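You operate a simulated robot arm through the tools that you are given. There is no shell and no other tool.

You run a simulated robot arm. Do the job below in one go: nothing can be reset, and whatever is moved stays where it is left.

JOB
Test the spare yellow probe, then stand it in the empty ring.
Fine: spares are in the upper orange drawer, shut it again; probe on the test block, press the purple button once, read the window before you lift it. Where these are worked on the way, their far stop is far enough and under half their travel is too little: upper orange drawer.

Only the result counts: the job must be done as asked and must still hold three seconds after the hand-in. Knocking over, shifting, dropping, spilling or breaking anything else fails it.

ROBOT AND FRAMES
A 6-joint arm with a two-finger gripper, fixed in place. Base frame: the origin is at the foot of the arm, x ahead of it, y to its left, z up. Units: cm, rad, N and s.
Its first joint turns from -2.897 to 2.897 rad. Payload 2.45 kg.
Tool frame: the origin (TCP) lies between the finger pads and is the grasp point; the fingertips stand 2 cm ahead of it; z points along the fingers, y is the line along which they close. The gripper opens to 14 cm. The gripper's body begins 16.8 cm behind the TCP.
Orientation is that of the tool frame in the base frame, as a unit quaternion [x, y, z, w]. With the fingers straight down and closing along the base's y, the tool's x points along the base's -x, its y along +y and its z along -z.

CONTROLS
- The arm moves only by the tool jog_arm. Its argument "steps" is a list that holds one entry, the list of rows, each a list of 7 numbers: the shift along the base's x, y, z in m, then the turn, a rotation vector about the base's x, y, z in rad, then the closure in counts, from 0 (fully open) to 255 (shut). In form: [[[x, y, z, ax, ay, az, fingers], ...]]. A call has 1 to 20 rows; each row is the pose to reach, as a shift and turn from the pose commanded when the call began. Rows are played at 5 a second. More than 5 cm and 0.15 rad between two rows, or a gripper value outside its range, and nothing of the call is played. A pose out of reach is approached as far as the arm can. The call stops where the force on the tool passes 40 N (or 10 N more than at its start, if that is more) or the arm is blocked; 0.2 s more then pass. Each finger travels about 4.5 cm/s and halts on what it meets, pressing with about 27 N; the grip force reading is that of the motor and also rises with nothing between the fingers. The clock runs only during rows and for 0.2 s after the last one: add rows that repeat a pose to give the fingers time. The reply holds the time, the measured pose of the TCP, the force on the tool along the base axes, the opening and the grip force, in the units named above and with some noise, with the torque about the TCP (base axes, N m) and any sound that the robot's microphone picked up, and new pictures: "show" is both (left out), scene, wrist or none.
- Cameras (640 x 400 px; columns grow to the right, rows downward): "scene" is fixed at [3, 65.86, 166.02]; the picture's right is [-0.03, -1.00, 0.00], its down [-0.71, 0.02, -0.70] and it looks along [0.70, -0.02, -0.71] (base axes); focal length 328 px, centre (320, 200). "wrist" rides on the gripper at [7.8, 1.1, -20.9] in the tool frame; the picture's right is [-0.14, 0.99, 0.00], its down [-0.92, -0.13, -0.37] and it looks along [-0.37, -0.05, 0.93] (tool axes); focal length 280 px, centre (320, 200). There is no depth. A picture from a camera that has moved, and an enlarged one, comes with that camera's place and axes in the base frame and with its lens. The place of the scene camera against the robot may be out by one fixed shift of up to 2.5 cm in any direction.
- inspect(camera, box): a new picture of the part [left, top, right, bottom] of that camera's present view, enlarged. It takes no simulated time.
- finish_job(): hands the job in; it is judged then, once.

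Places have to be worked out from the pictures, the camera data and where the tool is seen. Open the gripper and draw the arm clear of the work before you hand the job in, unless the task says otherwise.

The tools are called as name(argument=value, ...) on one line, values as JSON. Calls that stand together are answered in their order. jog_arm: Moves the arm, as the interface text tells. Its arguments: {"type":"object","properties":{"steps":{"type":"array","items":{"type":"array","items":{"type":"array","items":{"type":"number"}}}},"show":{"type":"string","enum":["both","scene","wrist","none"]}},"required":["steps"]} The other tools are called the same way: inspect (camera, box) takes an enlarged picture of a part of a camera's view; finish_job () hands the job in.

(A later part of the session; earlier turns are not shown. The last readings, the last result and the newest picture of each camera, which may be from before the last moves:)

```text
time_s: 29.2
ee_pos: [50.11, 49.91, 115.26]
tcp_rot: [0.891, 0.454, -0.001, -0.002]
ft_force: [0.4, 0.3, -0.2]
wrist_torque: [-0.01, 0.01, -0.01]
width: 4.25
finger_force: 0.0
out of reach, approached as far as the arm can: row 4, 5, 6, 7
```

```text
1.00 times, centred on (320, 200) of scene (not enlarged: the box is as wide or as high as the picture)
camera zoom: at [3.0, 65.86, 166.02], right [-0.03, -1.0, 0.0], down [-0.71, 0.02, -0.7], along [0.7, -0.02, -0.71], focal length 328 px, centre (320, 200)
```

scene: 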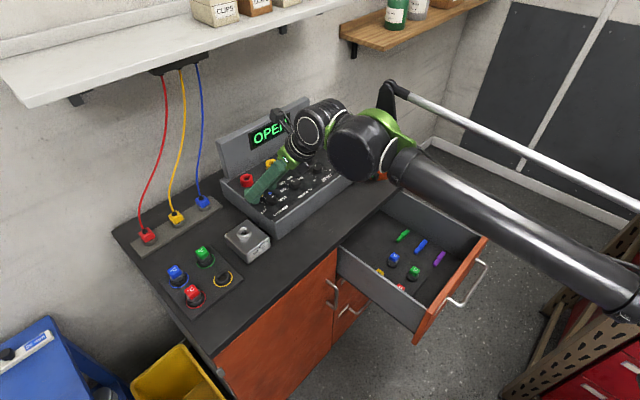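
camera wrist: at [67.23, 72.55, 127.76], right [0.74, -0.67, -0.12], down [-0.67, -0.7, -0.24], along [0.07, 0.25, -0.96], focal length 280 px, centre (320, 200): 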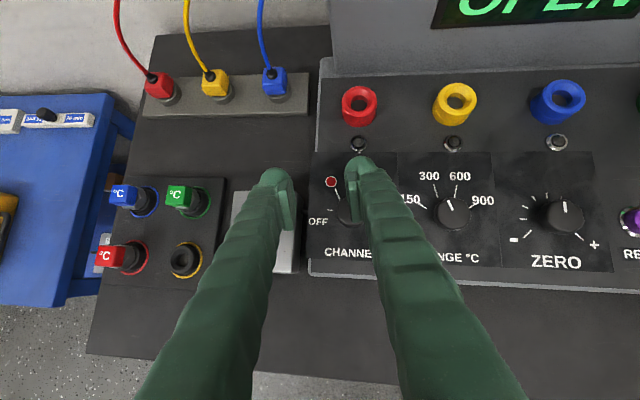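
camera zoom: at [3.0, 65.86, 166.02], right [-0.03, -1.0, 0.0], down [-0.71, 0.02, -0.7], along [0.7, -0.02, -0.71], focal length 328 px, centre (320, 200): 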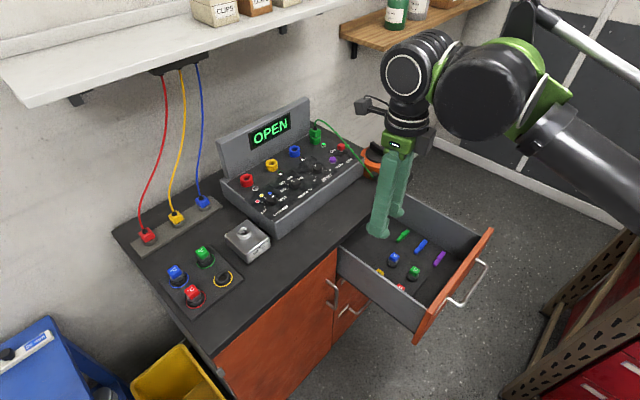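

The tool is vertical again at (50, 50, 115). Now I yaw it +171° so the tool's y axis lies along +L, pointing left along the bench.

jog_arm(steps=[[[0, 0, 0, 0, 0, 0.1492, 178], [0, 0, 0, 0, 0, 0.2984, 178], [0, 0, 0, 0, 0, 0.4476, 178], [0, 0, 0, 0, 0, 0.5968, 178], [0, 0, 0, 0, 0, 0.746, 178], [0, 0, 0, 0, 0, 0.8952, 178], [0, 0, 0, 0, 0, 1.0444, 178], [0, 0, 0, 0, 0, 1.1936, 178], [0, 0, 0, 0, 0, 1.3428, 178], [0, 0, 0, 0, 0, 1.492, 178], [0, 0, 0, 0, 0, 1.6412, 178], [0, 0, 0, 0, 0, 1.7904, 178], [0, 0, 0, 0, 0, 1.9396, 178], [0, 0, 0, 0, 0, 2.0888, 178], [0, 0, 0, 0, 0, 2.238, 178], [0, 0, 0, 0, 0, 2.3872, 178], [0, 0, 0, 0, 0, 2.5364, 178], [0, 0, 0, 0, 0, 2.6856, 178], [0, 0, 0, 0, 0, 2.8348, 178], [0, 0, 0, 0, 0, 2.984, 178]]], show="none")

```text
time_s: 33.4
ee_pos: [49.93, 50.21, 115.24]
tcp_rot: [-0.38, 0.925, -0.001, -0.001]
ft_force: [-0.4, 0.4, 0.4]
wrist_torque: [0.04, 0.01, -0.01]
width: 4.21
finger_force: 0.0
```

The facing is now right. I test reach at the test block with a 25° forward tilt, staying 9 cm above the hole.

jog_arm(steps=[[[0.0146, 0.0377, -0.01, 0.0343, -0.0343, 0, 178], [0.0291, 0.0753, -0.02, 0.0686, -0.0686, 0, 178], [0.0437, 0.113, -0.03, 0.1028, -0.1028, 0, 178], [0.0582, 0.1507, -0.04, 0.1371, -0.1371, 0, 178], [0.0728, 0.1883, -0.05, 0.1714, -0.1714, 0, 178], [0.0873, 0.226, -0.06, 0.2057, -0.2057, 0, 178], [0.1019, 0.2637, -0.07, 0.2399, -0.2399, 0, 178], [0.1164, 0.3013, -0.085, 0.2742, -0.2742, 0, 178], [0.131, 0.339, -0.1, 0.3085, -0.3085, 0, 178], [0.131, 0.339, -0.1, 0.3085, -0.3085, 0, 178]]])

```text
time_s: 35.6
ee_pos: [62.99, 84.0, 105.17]
tcp_rot: [-0.37, 0.904, 0.082, 0.198]
ft_force: [-0.2, 0.4, -0.2]
wrist_torque: [0.03, 0.01, 0.02]
width: 4.21
finger_force: 0.0
camera wrist: at [50.72, 73.63, 120.75], right [-0.61, 0.79, 0.06], down [0.58, 0.38, 0.72], along [0.55, 0.47, -0.69], focal length 280 px, centre (320, 200)
```

scene: 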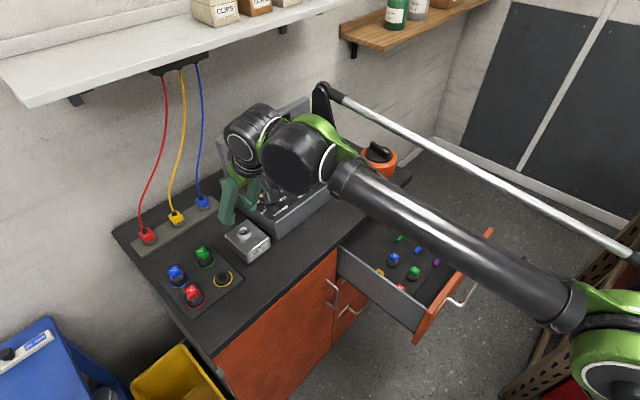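
wrist: 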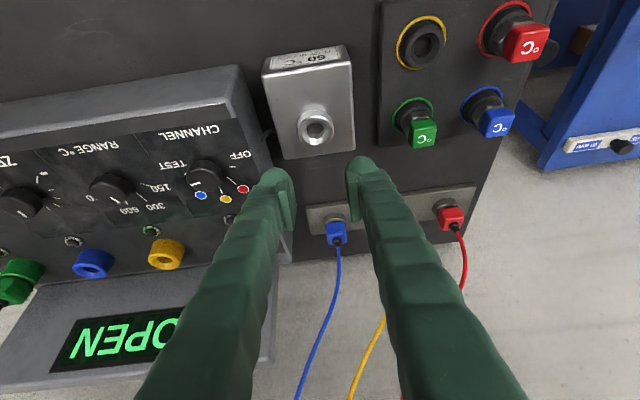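

The hole is reachable at 25° tilt. With a probe in hand I will need more height above it, so I test z≈111 and then smaller tilts there.

jog_arm(steps=[[[0, 0, 0.02, 0, 0, 0, 178], [0, 0, 0.04, 0, 0, 0, 178], [0, 0, 0.06, 0, 0, 0, 178], [0, 0, 0.06, 0, 0, 0, 178]]], show="none")

jog_arm(steps=[[[0, 0, 0, -0.0309, 0.0309, 0, 178], [0, 0, 0, -0.0617, 0.0617, 0, 178], [0, 0, 0, -0.0926, 0.0926, 0, 178], [0, 0, 0, -0.1234, 0.1234, 0, 178], [0, 0, 0, -0.1234, 0.1234, 0, 178]]])

```text
time_s: 36.6
ee_pos: [62.91, 84.07, 111.19]
tcp_rot: [-0.37, 0.904, 0.083, 0.199]
ft_force: [-0.4, 0.0, 0.1]
wrist_torque: [0.01, -0.01, 0.02]
width: 4.25
finger_force: 0.1
```

```text
time_s: 37.8
ee_pos: [62.98, 84.04, 111.18]
tcp_rot: [-0.375, 0.918, 0.05, 0.119]
ft_force: [0.2, 0.0, -0.5]
wrist_torque: [0.01, 0.01, 0.0]
width: 4.2
finger_force: 0.0
camera wrist: at [52.81, 75.73, 129.29], right [-0.6, 0.8, 0.04], down [0.66, 0.47, 0.59], along [0.46, 0.38, -0.8], focal length 280 px, centre (320, 200)
```

scene: 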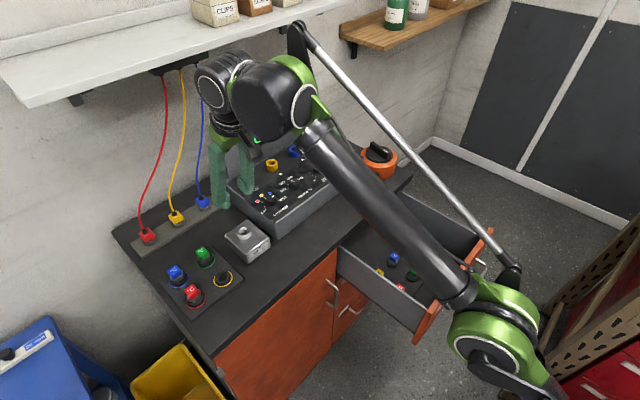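
wrist: 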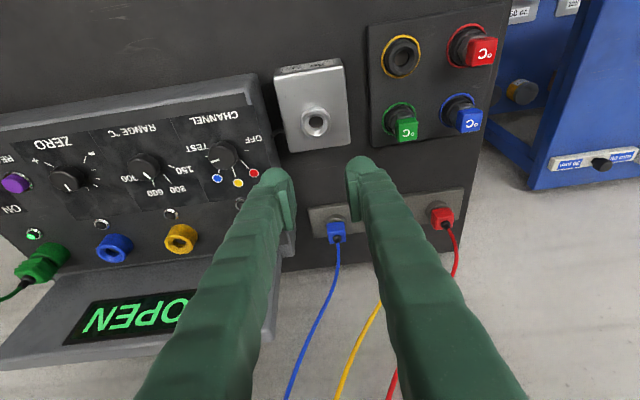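

Even 15° tilt at z≈111 is reachable. I try vertical at the same spot.

jog_arm(steps=[[[0, 0, 0, -0.0309, 0.0309, 0, 178], [0, 0, 0, -0.0617, 0.0617, 0, 178], [0, 0, 0, -0.0926, 0.0926, 0, 178], [0, 0, 0, -0.1234, 0.1234, 0, 178], [0, 0, 0, -0.1543, 0.1543, 0, 178], [0, 0, 0, -0.1851, 0.1851, 0, 178], [0, 0, 0, -0.1851, 0.1851, 0, 178]]])

```text
time_s: 39.4
ee_pos: [59.72, 79.38, 106.86]
tcp_rot: [-0.379, 0.926, 0.0, -0.001]
ft_force: [-0.1, -1.2, 1.3]
wrist_torque: [0.02, -0.02, 0.03]
width: 4.25
finger_force: 0.2
out of reach, approached as far as the arm can: row 1, 2, 3, 4, 5, 6, 7
camera wrist: at [53.22, 74.74, 127.72], right [-0.6, 0.8, 0.0], down [0.75, 0.55, 0.37], along [0.29, 0.22, -0.93], focal length 280 px, centre (320, 200)
```

scene: 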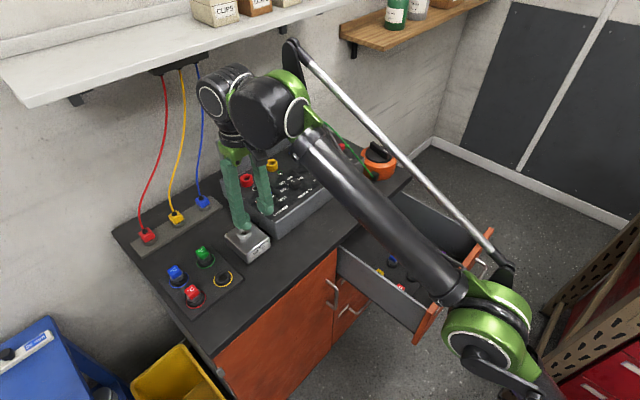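
wrist: 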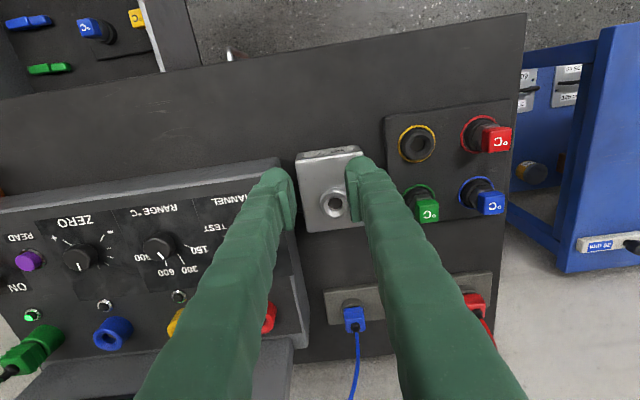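

Vertical falls short, so 20° tilt is a good choice for both grasp and placing. The purple READ button triangulates to n≈104.8, l≈-22.5, z≈98.8. I check the ring, block and knob details from here.

inspect(camera="wrist", box=[280, 100, 460, 240])

inspect(camera="wrist", box=[0, 190, 190, 330])

inspect(camera="scene", box=[255, 150, 355, 220])

```text
2.86 times, centred on (370, 170) of wrist
camera zoom: at [53.22, 74.74, 127.72], right [-0.6, 0.8, 0.0], down [0.75, 0.55, 0.37], along [0.29, 0.22, -0.93], focal length 801 px, centre (177, 286)
```

zoom: 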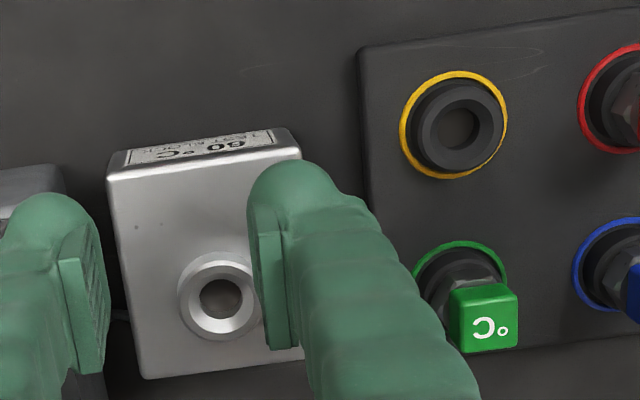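

```text
2.86 times, centred on (95, 260) of wrist
camera zoom: at [53.22, 74.74, 127.72], right [-0.6, 0.8, 0.0], down [0.75, 0.55, 0.37], along [0.29, 0.22, -0.93], focal length 801 px, centre (963, 29)
```

zoom: 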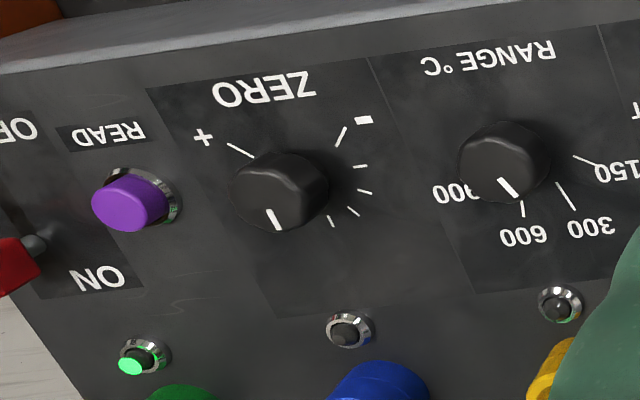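

```text
5.71 times, centred on (305, 185) of scene
camera zoom: at [3.0, 65.86, 166.02], right [-0.03, -1.0, 0.0], down [-0.71, 0.02, -0.7], along [0.7, -0.02, -0.71], focal length 1876 px, centre (406, 286)
```

zoom: 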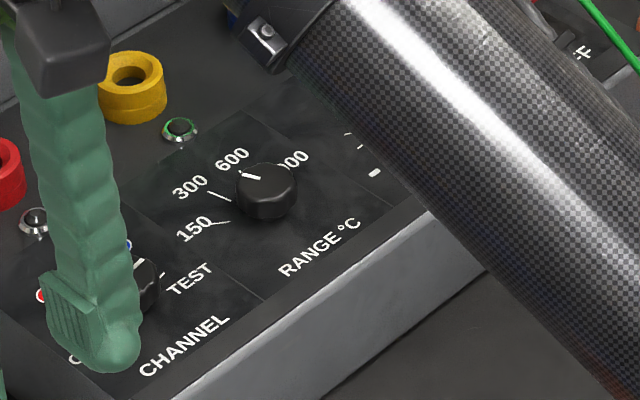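

The chamfered hole is at n≈103.8, l≈15.15, z≈95.6. I go back above the yellow spare, adding the 20° tilt on the way.

jog_arm(steps=[[[-0.005, -0.035, 0.01, 0.0206, -0.0206, 0, 178], [-0.005, -0.075, 0.01, 0.0411, -0.0411, 0, 178], [0, -0.12, 0.01, 0.0617, -0.0617, 0, 178], [0.005, -0.165, 0.01, 0.0823, -0.0823, 0, 178], [0.01, -0.21, 0.01, 0.1028, -0.1028, 0, 178], [0.015, -0.255, 0.0, 0.1234, -0.1234, 0, 178], [0.02, -0.295, -0.02, 0.1646, -0.1646, 0, 178], [0.0265, -0.33, -0.05, 0.2057, -0.2057, 0, 178], [0.0265, -0.354, -0.08, 0.2468, -0.2468, 0, 178], [0.0265, -0.354, -0.12, 0.2468, -0.2468, 0, 178], [0.0265, -0.354, -0.12, 0.2468, -0.2468, 0, 178]]])

inspect(camera="wrist", box=[220, 60, 420, 200])

```text
time_s: 41.8
ee_pos: [62.45, 44.1, 94.97]
tcp_rot: [-0.372, 0.912, 0.067, 0.161]
ft_force: [-0.1, -0.7, 0.8]
wrist_torque: [-0.02, 0.01, -0.01]
width: 4.21
finger_force: 0.1
camera wrist: at [51.16, 34.64, 111.77], right [-0.6, 0.8, 0.05], down [0.62, 0.43, 0.66], along [0.5, 0.43, -0.75], focal length 280 px, centre (320, 200)
```

scene: 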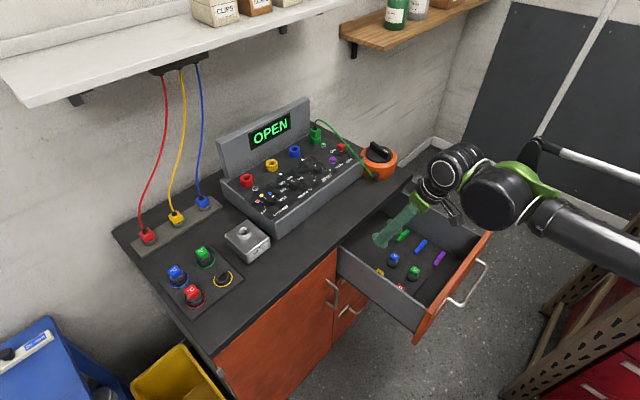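
wrist: 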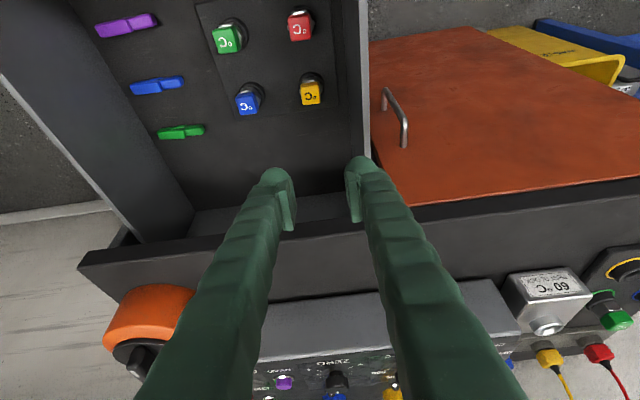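

```text
2.86 times, centred on (320, 130) of wrist
camera zoom: at [51.16, 34.64, 111.77], right [-0.6, 0.8, 0.05], down [0.62, 0.43, 0.66], along [0.5, 0.43, -0.75], focal length 801 px, centre (320, 400)
```

zoom: 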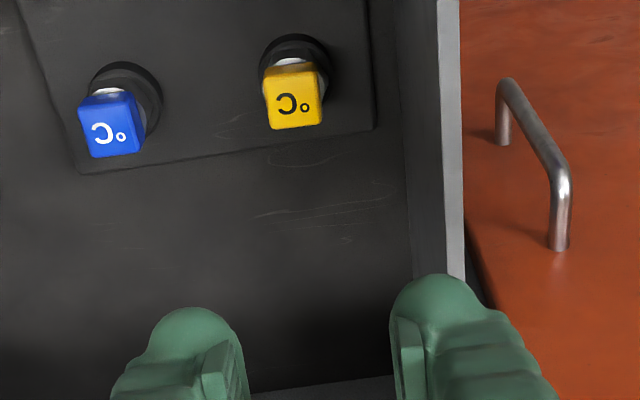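

Averaging the views from opposite sides puts the head at n≈75.5, l≈-13.05, top z≈72.5. I descend to z≈78, still above the head, and compare the pads against it.

jog_arm(steps=[[[0.001, 0.001, -0.04, 0, 0, 0, 178], [0.001, 0.001, -0.08, 0, 0, 0, 178], [0.001, 0.001, -0.12, 0, 0, 0, 178], [0.001, 0.001, -0.15, 0, 0, 0, 178], [0.001, 0.001, -0.17, 0, 0, 0, 178], [0.001, 0.001, -0.17, 0, 0, 0, 178]]])

inspect(camera="wrist", box=[250, 80, 390, 220])

inspect(camera="scene", box=[330, 180, 490, 300])

```text
time_s: 43.2
ee_pos: [62.38, 44.16, 77.73]
tcp_rot: [-0.374, 0.911, 0.067, 0.159]
ft_force: [0.3, 0.6, -0.2]
wrist_torque: [-0.01, 0.0, -0.02]
width: 4.23
finger_force: 0.0
camera wrist: at [51.21, 34.75, 94.7], right [-0.6, 0.8, 0.05], down [0.62, 0.43, 0.66], along [0.5, 0.43, -0.75], focal length 280 px, centre (320, 200)
```

scene: 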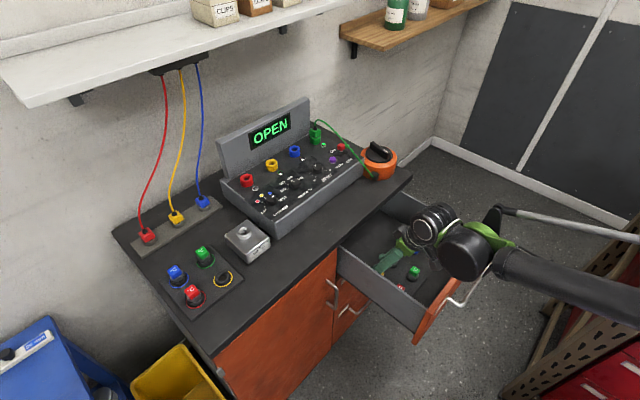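
wrist: 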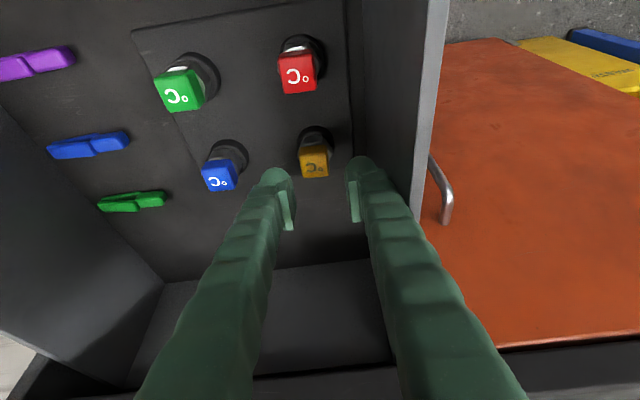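

```text
2.86 times, centred on (320, 150) of wrist
camera zoom: at [51.21, 34.75, 94.7], right [-0.6, 0.8, 0.05], down [0.62, 0.43, 0.66], along [0.5, 0.43, -0.75], focal length 801 px, centre (320, 343)
```

zoom: 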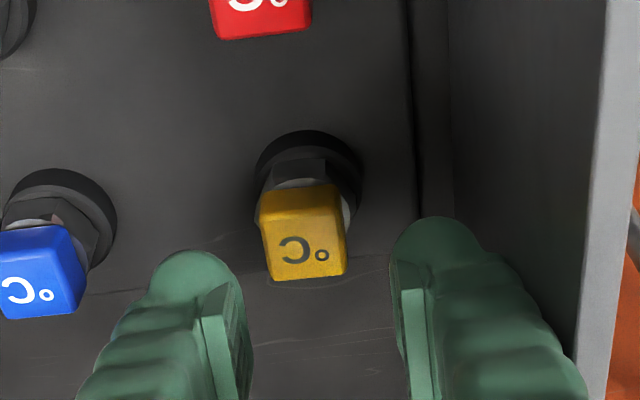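

```text
3.33 times, centred on (410, 240) of scene
camera zoom: at [3.0, 65.86, 166.02], right [-0.03, -1.0, 0.0], down [-0.71, 0.02, -0.7], along [0.7, -0.02, -0.71], focal length 1094 px, centre (20, 67)
```

zoom: 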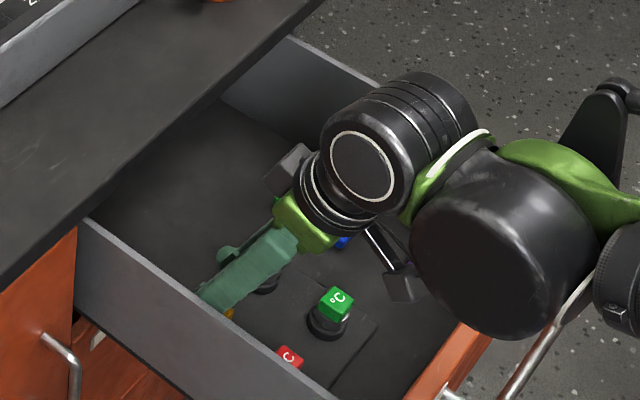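

The view is consistent with the estimates. I nudge to n≈75.6, l≈-13.1 and lower to z≈73.2, so the pads straddle only the cube head, then look again before closing.

jog_arm(steps=[[[0.003, 0.0004, 0, 0, 0, 0, 178], [0.003, 0.0004, -0.015, 0, 0, 0, 178], [0.003, 0.0004, -0.03, 0, 0, 0, 178], [0.003, 0.0004, -0.04, 0, 0, 0, 178], [0.003, 0.0004, -0.045, 0, 0, 0, 178], [0.003, 0.0004, -0.045, 0, 0, 0, 178]]])

inspect(camera="wrist", box=[260, 120, 380, 220])

```text
time_s: 44.6
ee_pos: [62.84, 44.21, 73.43]
tcp_rot: [-0.372, 0.912, 0.067, 0.16]
ft_force: [0.2, 0.0, -0.6]
wrist_torque: [0.02, -0.01, 0.01]
width: 4.24
finger_force: 0.2
camera wrist: at [51.55, 34.85, 90.33], right [-0.6, 0.8, 0.05], down [0.62, 0.43, 0.66], along [0.5, 0.43, -0.75], focal length 280 px, centre (320, 200)
```

scene: 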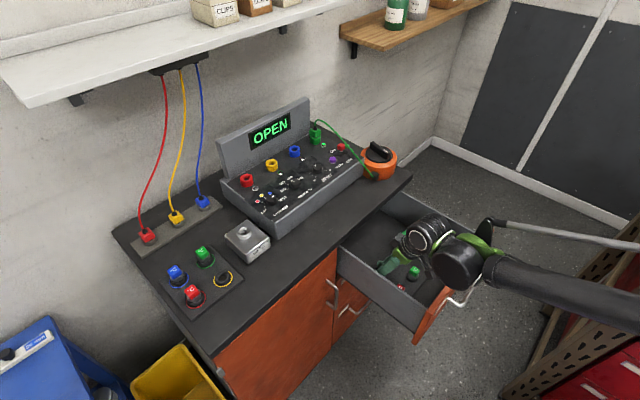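
wrist: 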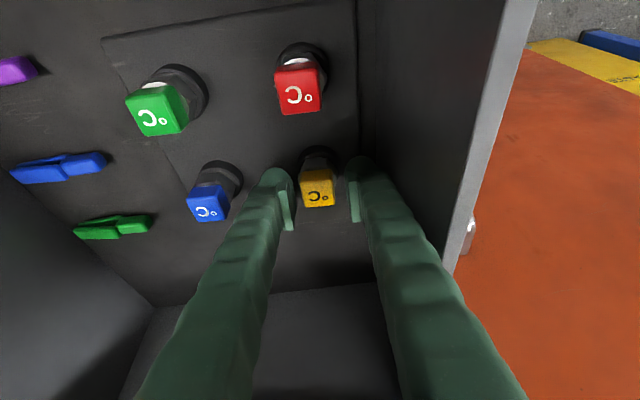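

```text
4.00 times, centred on (320, 170) of wrist
camera zoom: at [51.55, 34.85, 90.33], right [-0.6, 0.8, 0.05], down [0.62, 0.43, 0.66], along [0.5, 0.43, -0.75], focal length 1122 px, centre (320, 320)
```

zoom: 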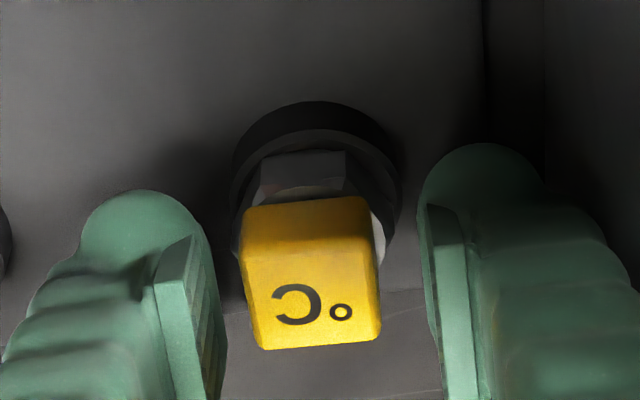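

The head sits centred between the pads, at matching depth. I lower 2 mm more and close on it.

jog_arm(steps=[[[0, 0, -0.002, 0, 0, 0, 178], [0, 0, -0.002, 0, 0, 0, 195], [0, 0, -0.002, 0, 0, 0, 210], [0, 0, -0.002, 0, 0, 0, 235], [0, 0, -0.002, 0, 0, 0, 235], [0, 0, -0.002, 0, 0, 0, 235]]])

inspect(camera="wrist", box=[260, 120, 380, 220])

```text
time_s: 46.0
ee_pos: [62.84, 44.26, 73.17]
tcp_rot: [-0.373, 0.912, 0.067, 0.16]
ft_force: [0.3, -0.7, -0.8]
wrist_torque: [-0.03, 0.01, -0.01]
width: 3.29
finger_force: 26.5
camera wrist: at [51.55, 34.86, 90.14], right [-0.6, 0.8, 0.05], down [0.62, 0.43, 0.66], along [0.5, 0.43, -0.75], focal length 280 px, centre (320, 200)
```

scene: 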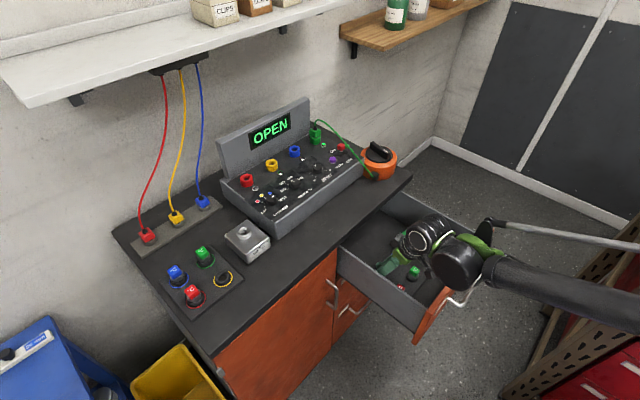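
wrist: 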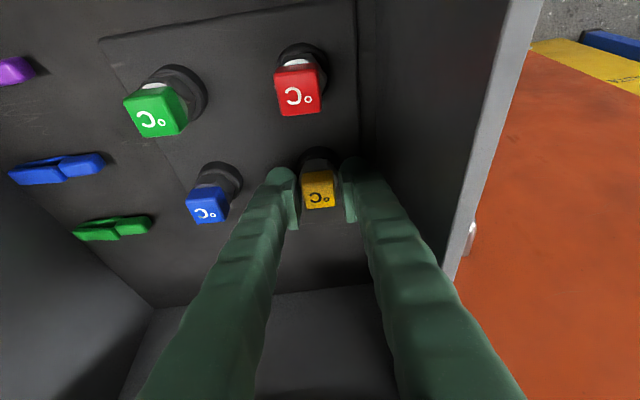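

```text
4.00 times, centred on (320, 170) of wrist
camera zoom: at [51.55, 34.86, 90.14], right [-0.6, 0.8, 0.05], down [0.62, 0.43, 0.66], along [0.5, 0.43, -0.75], focal length 1122 px, centre (320, 320)
```

zoom: 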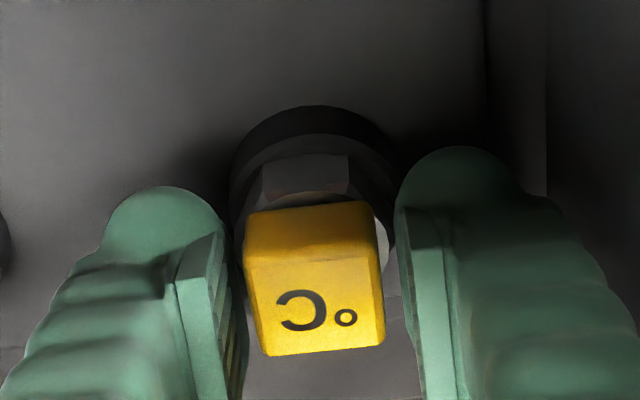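

The fingers stopped at 3.29 cm, with a gap beside the head. So the tips are on the hex nut corners, not the head. I reopen, rise 6 mm, and close again.

jog_arm(steps=[[[0, 0, 0, 0, 0, 0, 178], [0, 0, 0, 0, 0, 0, 178], [0, 0, 0.003, 0, 0, 0, 178], [0, 0, 0.006, 0, 0, 0, 178], [0, 0, 0.006, 0, 0, 0, 178], [0, 0, 0.006, 0, 0, 0, 195], [0, 0, 0.006, 0, 0, 0, 210], [0, 0, 0.006, 0, 0, 0, 235], [0, 0, 0.006, 0, 0, 0, 235], [0, 0, 0.006, 0, 0, 0, 235]]])

inspect(camera="wrist", box=[260, 120, 380, 220])

```text
time_s: 48.2
ee_pos: [62.83, 44.21, 73.82]
tcp_rot: [-0.373, 0.911, 0.068, 0.16]
ft_force: [-0.7, -0.3, 19.2]
wrist_torque: [-0.06, 0.05, -0.01]
width: 2.69
finger_force: 27.6
camera wrist: at [51.52, 34.86, 90.76], right [-0.6, 0.8, 0.05], down [0.62, 0.43, 0.66], along [0.5, 0.43, -0.75], focal length 280 px, centre (320, 200)
```

scene: 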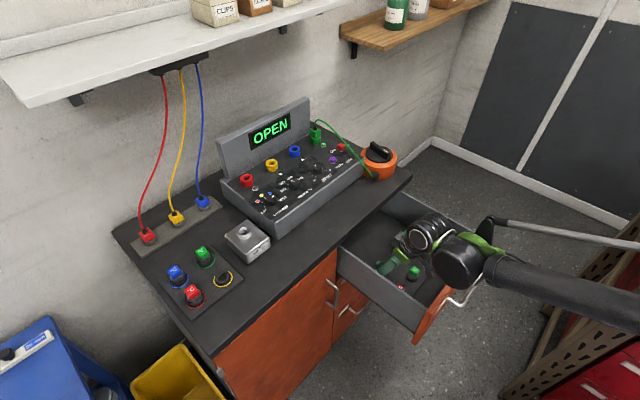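
wrist: 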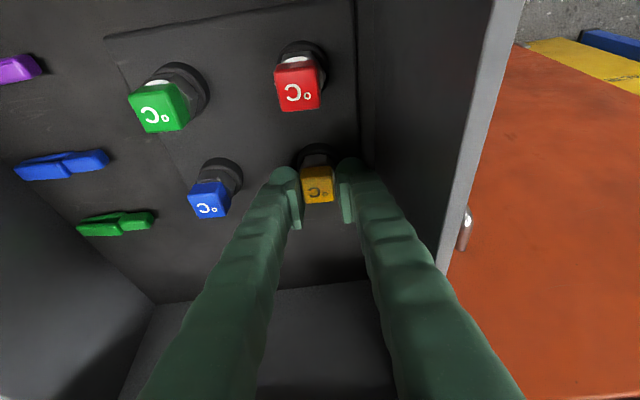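

```text
4.00 times, centred on (320, 170) of wrist
camera zoom: at [51.52, 34.86, 90.76], right [-0.6, 0.8, 0.05], down [0.62, 0.43, 0.66], along [0.5, 0.43, -0.75], focal length 1122 px, centre (320, 320)
```

zoom: 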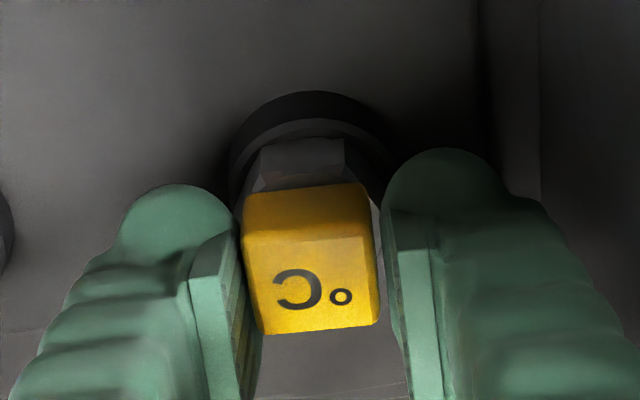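

The width is 2.69 cm with 19 N upward, so the tips are still riding on the nut's chamfer. I reopen, rise another 5 mm, and re-close.

jog_arm(steps=[[[0, 0, 0, 0, 0, 0, 178], [0, 0, 0, 0, 0, 0, 178], [0, 0, 0.003, 0, 0, 0, 178], [0, 0, 0.005, 0, 0, 0, 178], [0, 0, 0.005, 0, 0, 0, 178], [0, 0, 0.005, 0, 0, 0, 195], [0, 0, 0.005, 0, 0, 0, 210], [0, 0, 0.005, 0, 0, 0, 235], [0, 0, 0.005, 0, 0, 0, 235], [0, 0, 0.005, 0, 0, 0, 235]]])

inspect(camera="wrist", box=[260, 120, 380, 220])

```text
time_s: 50.4
ee_pos: [62.75, 44.24, 74.22]
tcp_rot: [-0.373, 0.912, 0.067, 0.159]
ft_force: [-0.7, 0.6, 0.1]
wrist_torque: [0.02, 0.04, 0.0]
width: 2.45
finger_force: 26.9
camera wrist: at [51.56, 34.84, 91.2], right [-0.6, 0.8, 0.05], down [0.62, 0.43, 0.66], along [0.5, 0.43, -0.75], focal length 280 px, centre (320, 200)
```

scene: 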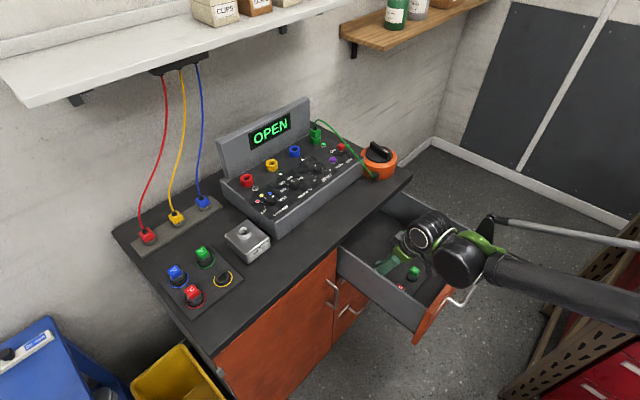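
wrist: 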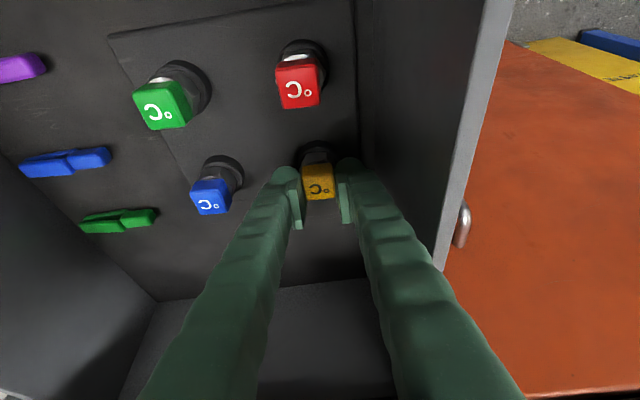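

```text
4.00 times, centred on (320, 170) of wrist
camera zoom: at [51.56, 34.84, 91.2], right [-0.6, 0.8, 0.05], down [0.62, 0.43, 0.66], along [0.5, 0.43, -0.75], focal length 1122 px, centre (320, 320)
```

zoom: 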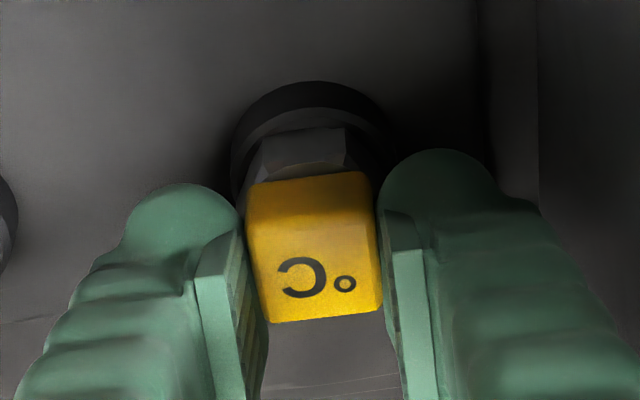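

The width is now 2.45 cm with no side load, so the cube head itself is gripped. I lift slowly and check that it comes along.

jog_arm(steps=[[[0, 0, 0.005, 0, 0, 0, 235], [0, 0, 0.01, 0, 0, 0, 235], [0, 0, 0.02, 0, 0, 0, 235], [0, 0, 0.03, 0, 0, 0, 235], [0, 0, 0.04, 0, 0, 0, 235], [0, 0, 0.04, 0, 0, 0, 235]]])

inspect(camera="wrist", box=[260, 120, 380, 220])

```text
time_s: 51.8
ee_pos: [62.86, 44.27, 78.32]
tcp_rot: [-0.373, 0.912, 0.068, 0.159]
ft_force: [-0.5, 0.1, -0.7]
wrist_torque: [-0.01, 0.01, -0.02]
width: 2.45
finger_force: 27.2
camera wrist: at [51.59, 34.88, 95.25], right [-0.6, 0.8, 0.05], down [0.62, 0.43, 0.66], along [0.5, 0.43, -0.75], focal length 280 px, centre (320, 200)
```

scene: 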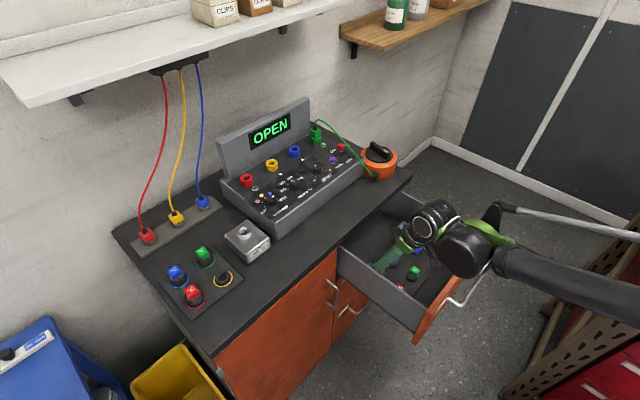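
wrist: 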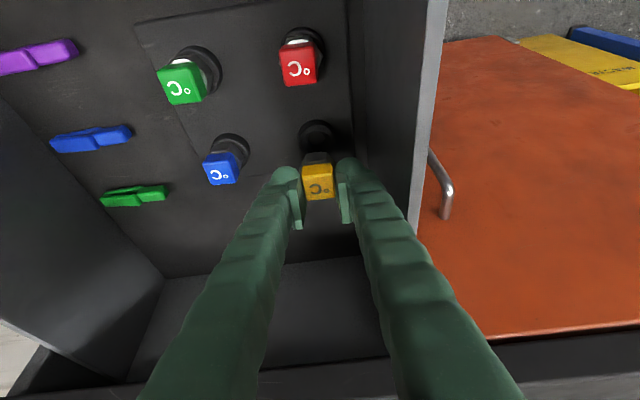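

```text
4.00 times, centred on (320, 170) of wrist
camera zoom: at [51.59, 34.88, 95.25], right [-0.6, 0.8, 0.05], down [0.62, 0.43, 0.66], along [0.5, 0.43, -0.75], focal length 1122 px, centre (320, 320)
```

zoom: 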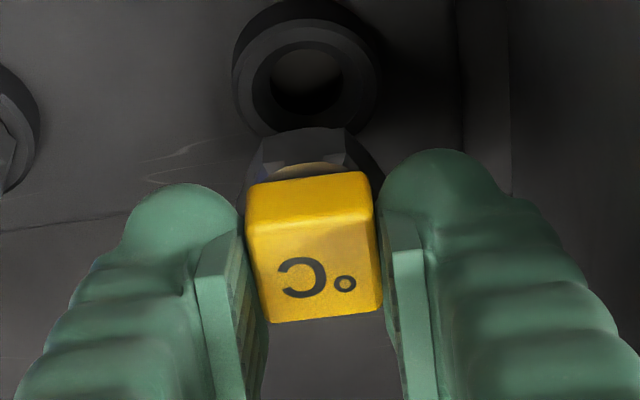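

The probe is out and firmly held, leaving an empty holder in the tray. I lift to z≈112 and inspect the probe's underside from the scene camera before crossing the bench.

jog_arm(steps=[[[0, 0, 0.04, 0, 0, 0, 235], [0, 0, 0.08, 0, 0, 0, 235], [0, 0, 0.12, 0, 0, 0, 235], [0, 0, 0.16, 0, 0, 0, 235], [0, 0, 0.2, 0, 0, 0, 235], [0, 0, 0.24, 0, 0, 0, 235], [0, 0, 0.28, 0, 0, 0, 235], [0, 0, 0.32, 0, 0, 0, 235], [0, 0, 0.32, 0, 0, 0, 235]]])

inspect(camera="scene", box=[350, 150, 450, 230])

inspect(camera="wrist", box=[260, 120, 380, 220])

```text
time_s: 53.8
ee_pos: [62.72, 44.36, 110.47]
tcp_rot: [-0.374, 0.911, 0.067, 0.159]
ft_force: [-0.3, 0.5, -0.5]
wrist_torque: [0.01, 0.0, 0.04]
width: 2.49
finger_force: 27.1
camera wrist: at [51.49, 34.89, 127.31], right [-0.6, 0.8, 0.05], down [0.62, 0.43, 0.66], along [0.5, 0.43, -0.75], focal length 280 px, centre (320, 200)
```

scene: 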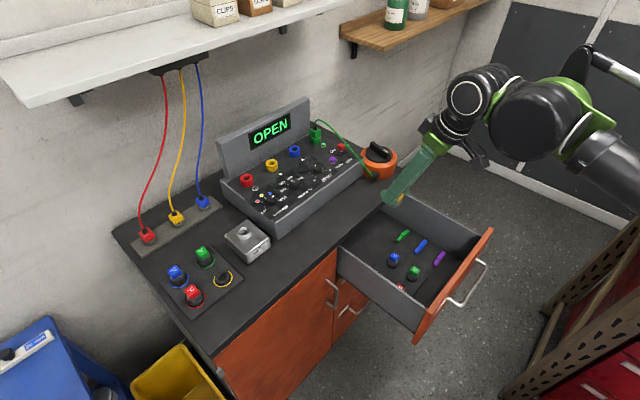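
wrist: 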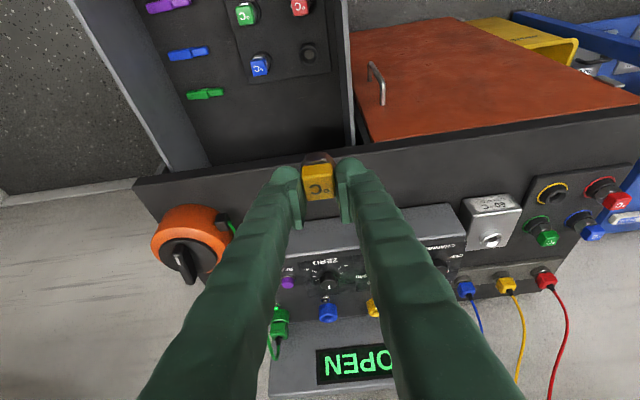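

```text
5.00 times, centred on (400, 190) of scene
camera zoom: at [3.0, 65.86, 166.02], right [-0.03, -1.0, 0.0], down [-0.71, 0.02, -0.7], along [0.7, -0.02, -0.71], focal length 1641 px, centre (-80, 250)
```

zoom: 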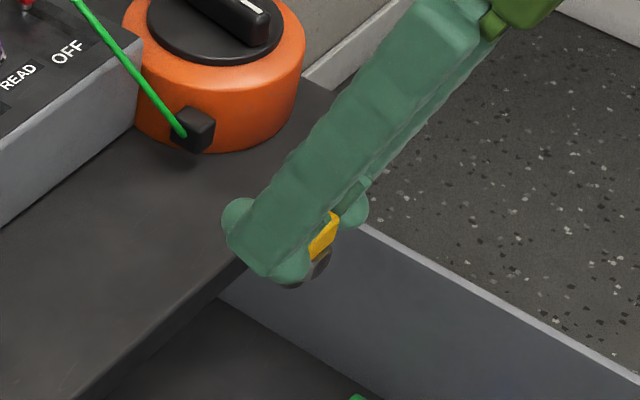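

```text
4.00 times, centred on (320, 170) of wrist
camera zoom: at [51.49, 34.89, 127.31], right [-0.6, 0.8, 0.05], down [0.62, 0.43, 0.66], along [0.5, 0.43, -0.75], focal length 1122 px, centre (320, 320)
```

zoom: 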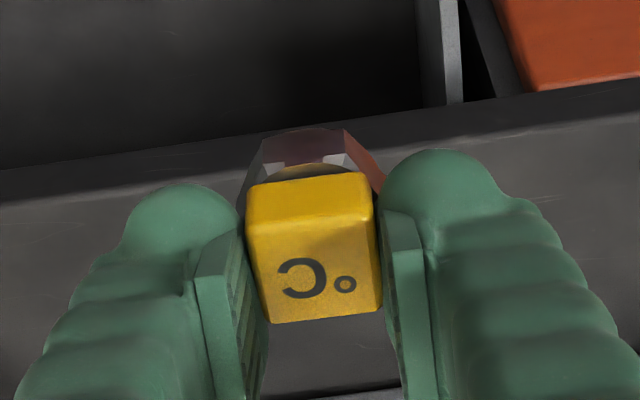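

Only the nut shows below the head, so the stem is short. I carry the probe at this height to hover above the test block.

jog_arm(steps=[[[0, 0.04, 0, 0, 0, 0, 235], [0, 0.08, 0, 0, 0, 0, 235], [0, 0.12, 0, 0, 0, 0, 235], [0, 0.16, 0, 0, 0, 0, 235], [0, 0.2, 0, 0, 0, 0, 235], [0, 0.24, 0, 0, 0, 0, 235], [0, 0.28, 0, 0, 0, 0, 235], [0, 0.32, 0, 0, 0, 0, 235], [0, 0.36, 0, 0, 0, 0, 235], [-0.0023, 0.385, 0, 0, 0, 0, 235], [-0.0023, 0.3955, 0, 0, 0, 0, 235], [-0.0023, 0.3955, 0, 0, 0, 0, 235], [-0.0023, 0.3955, 0, 0, 0, 0, 235]]])

inspect(camera="wrist", box=[240, 60, 400, 220])

inspect(camera="scene", box=[190, 170, 310, 280])

```text
time_s: 56.6
ee_pos: [62.67, 83.86, 110.11]
tcp_rot: [-0.373, 0.912, 0.067, 0.159]
ft_force: [-0.4, 0.1, -0.9]
wrist_torque: [-0.02, 0.01, 0.04]
width: 2.45
finger_force: 26.8
camera wrist: at [51.36, 74.47, 127.15], right [-0.6, 0.8, 0.05], down [0.62, 0.43, 0.66], along [0.5, 0.43, -0.75], focal length 280 px, centre (320, 200)
```

scene: 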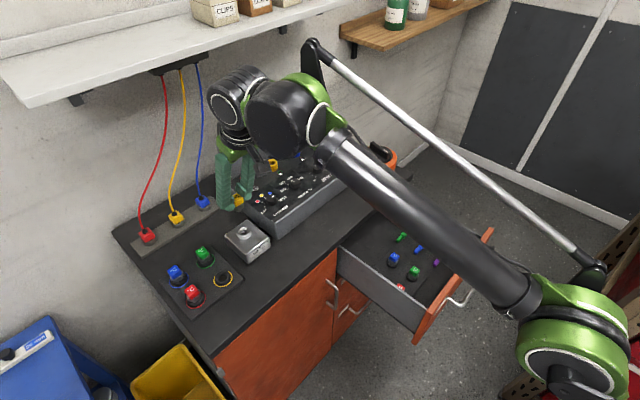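
wrist: 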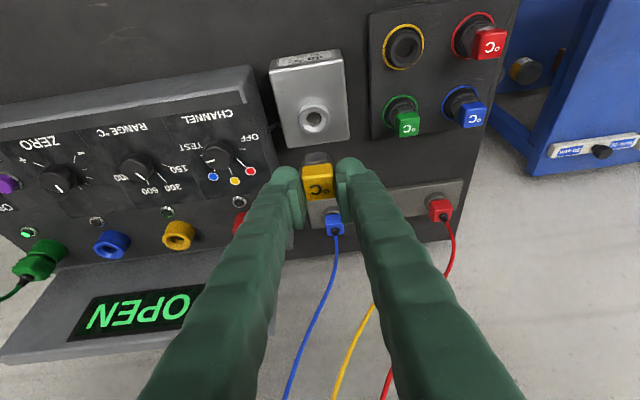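

```text
2.50 times, centred on (320, 140) of wrist
camera zoom: at [51.36, 74.47, 127.15], right [-0.6, 0.8, 0.05], down [0.62, 0.43, 0.66], along [0.5, 0.43, -0.75], focal length 701 px, centre (320, 350)
```

zoom: 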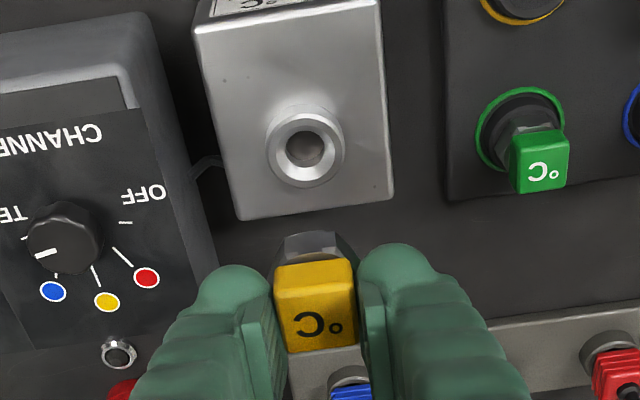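

```text
3.64 times, centred on (250, 225) of scene
camera zoom: at [3.0, 65.86, 166.02], right [-0.03, -1.0, 0.0], down [-0.71, 0.02, -0.7], along [0.7, -0.02, -0.71], focal length 1194 px, centre (574, 109)
```

zoom: 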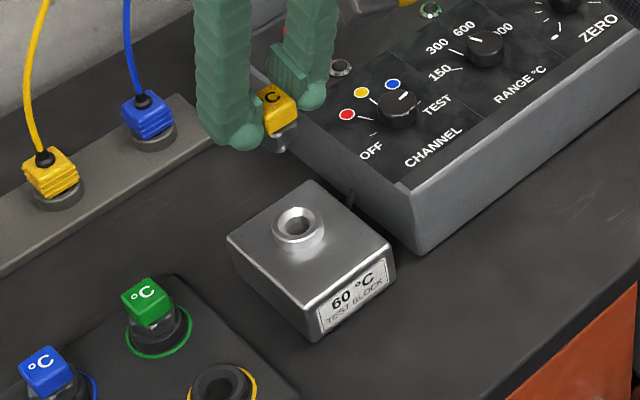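

Comparing with how the drawer holder looked in the same view, the sideways alignment is good and I need about +0.9 cm along the normal. I correct that and lower to z≈103, still clear of the rim.

jog_arm(steps=[[[0.0064, 0.0064, 0, 0, 0, 0, 235], [0.0064, 0.0064, -0.02, 0, 0, 0, 235], [0.0064, 0.0064, -0.04, 0, 0, 0, 235], [0.0064, 0.0064, -0.06, 0, 0, 0, 235], [0.0064, 0.0064, -0.07, 0, 0, 0, 235], [0.0064, 0.0064, -0.07, 0, 0, 0, 235]]])

inspect(camera="wrist", box=[240, 120, 400, 220])

inspect(camera="scene", box=[210, 190, 290, 250])

```text
time_s: 58.0
ee_pos: [63.25, 84.5, 103.26]
tcp_rot: [-0.373, 0.912, 0.067, 0.158]
ft_force: [0.1, 0.3, -0.1]
wrist_torque: [0.01, 0.0, 0.02]
width: 2.47
finger_force: 27.3
camera wrist: at [52.04, 75.07, 120.21], right [-0.6, 0.8, 0.05], down [0.62, 0.43, 0.66], along [0.5, 0.43, -0.75], focal length 280 px, centre (320, 200)
```

scene: 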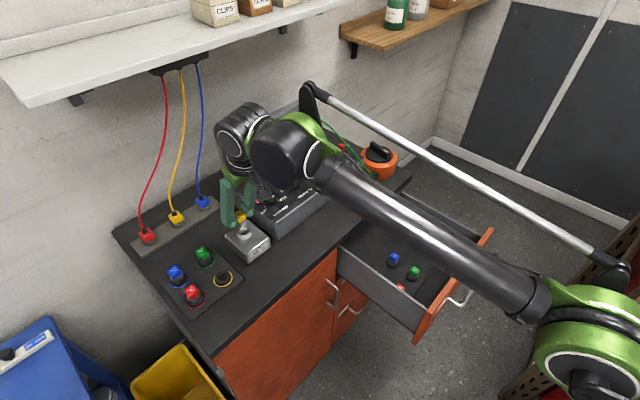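
wrist: 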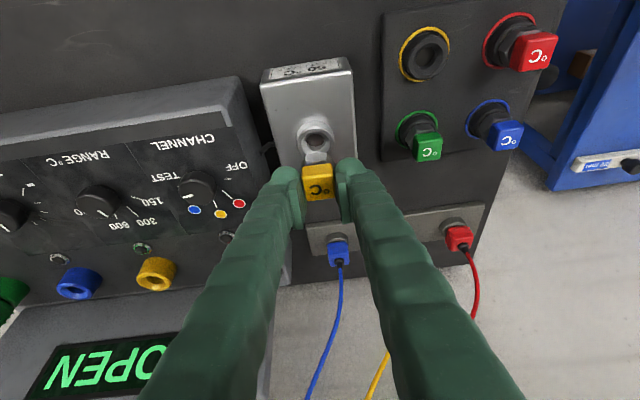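

```text
4.00 times, centred on (320, 170) of wrist
camera zoom: at [52.04, 75.07, 120.21], right [-0.6, 0.8, 0.05], down [0.62, 0.43, 0.66], along [0.5, 0.43, -0.75], focal length 1122 px, centre (320, 320)
```

zoom: 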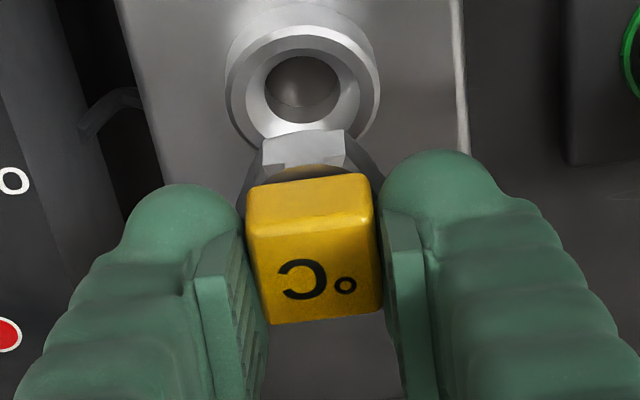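

```text
6.67 times, centred on (250, 220) of scene
camera zoom: at [3.0, 65.86, 166.02], right [-0.03, -1.0, 0.0], down [-0.71, 0.02, -0.7], along [0.7, -0.02, -0.71], focal length 2188 px, centre (787, 67)
```

zoom: 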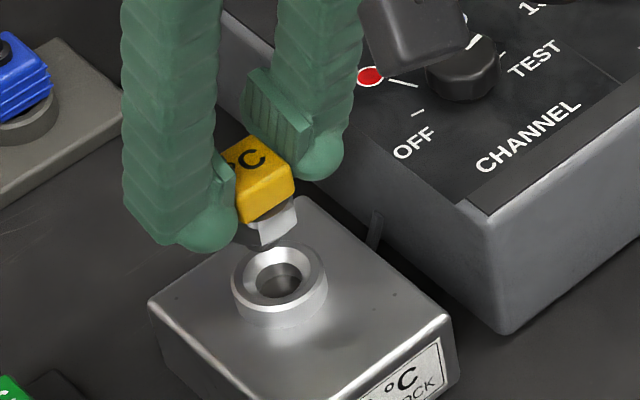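

This matches the drawer view at about 4 cm of lift almost exactly, so the axis looks well aligned over the hole. I lower 2 cm more and recheck.

jog_arm(steps=[[[0, 0, -0.01, 0, 0, 0, 235], [0, 0, -0.02, 0, 0, 0, 235], [0, 0, -0.02, 0, 0, 0, 235]]])

inspect(camera="wrist", box=[240, 120, 400, 220])

inspect(camera="scene", box=[210, 190, 290, 250])

```text
time_s: 58.8
ee_pos: [63.21, 84.45, 101.19]
tcp_rot: [-0.373, 0.912, 0.067, 0.159]
ft_force: [-0.2, 0.6, -1.2]
wrist_torque: [-0.01, 0.04, 0.01]
width: 2.45
finger_force: 26.5
camera wrist: at [52.01, 75.04, 118.18], right [-0.6, 0.8, 0.05], down [0.62, 0.43, 0.66], along [0.5, 0.43, -0.75], focal length 280 px, centre (320, 200)
```

scene: 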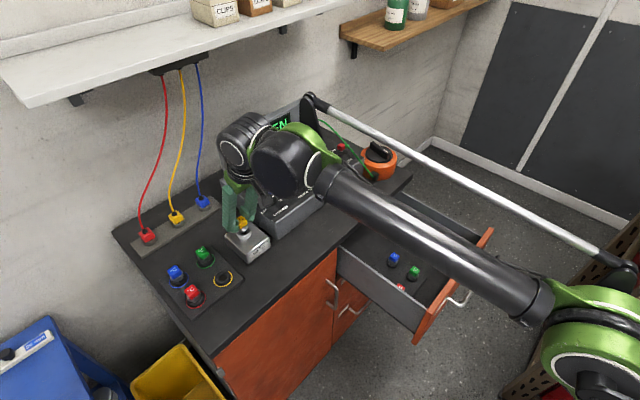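
wrist: 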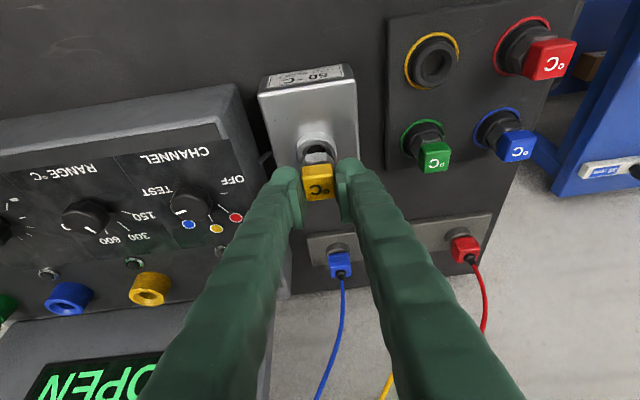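

```text
4.00 times, centred on (320, 170) of wrist
camera zoom: at [52.01, 75.04, 118.18], right [-0.6, 0.8, 0.05], down [0.62, 0.43, 0.66], along [0.5, 0.43, -0.75], focal length 1122 px, centre (320, 320)
```

zoom: 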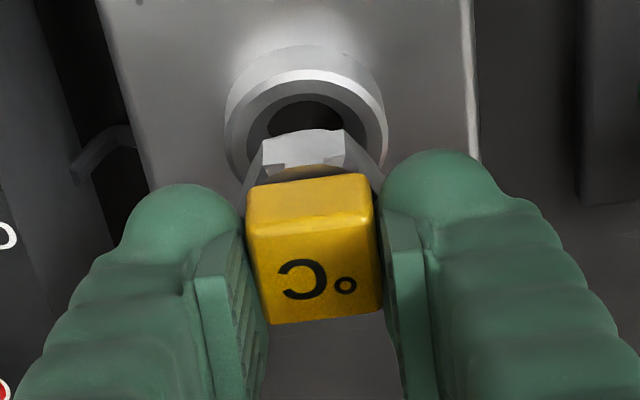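

```text
6.67 times, centred on (250, 220) of scene
camera zoom: at [3.0, 65.86, 166.02], right [-0.03, -1.0, 0.0], down [-0.71, 0.02, -0.7], along [0.7, -0.02, -0.71], focal length 2188 px, centre (787, 67)
```

zoom: 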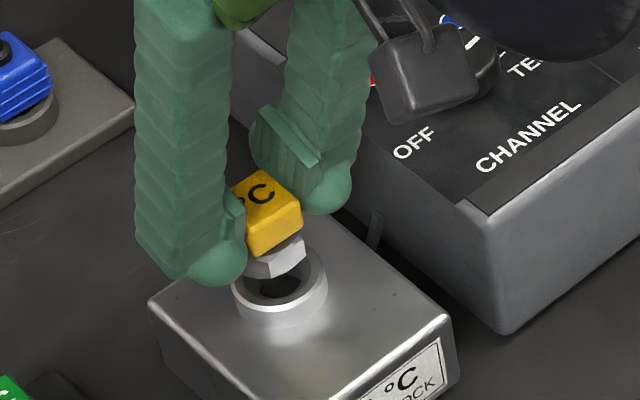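

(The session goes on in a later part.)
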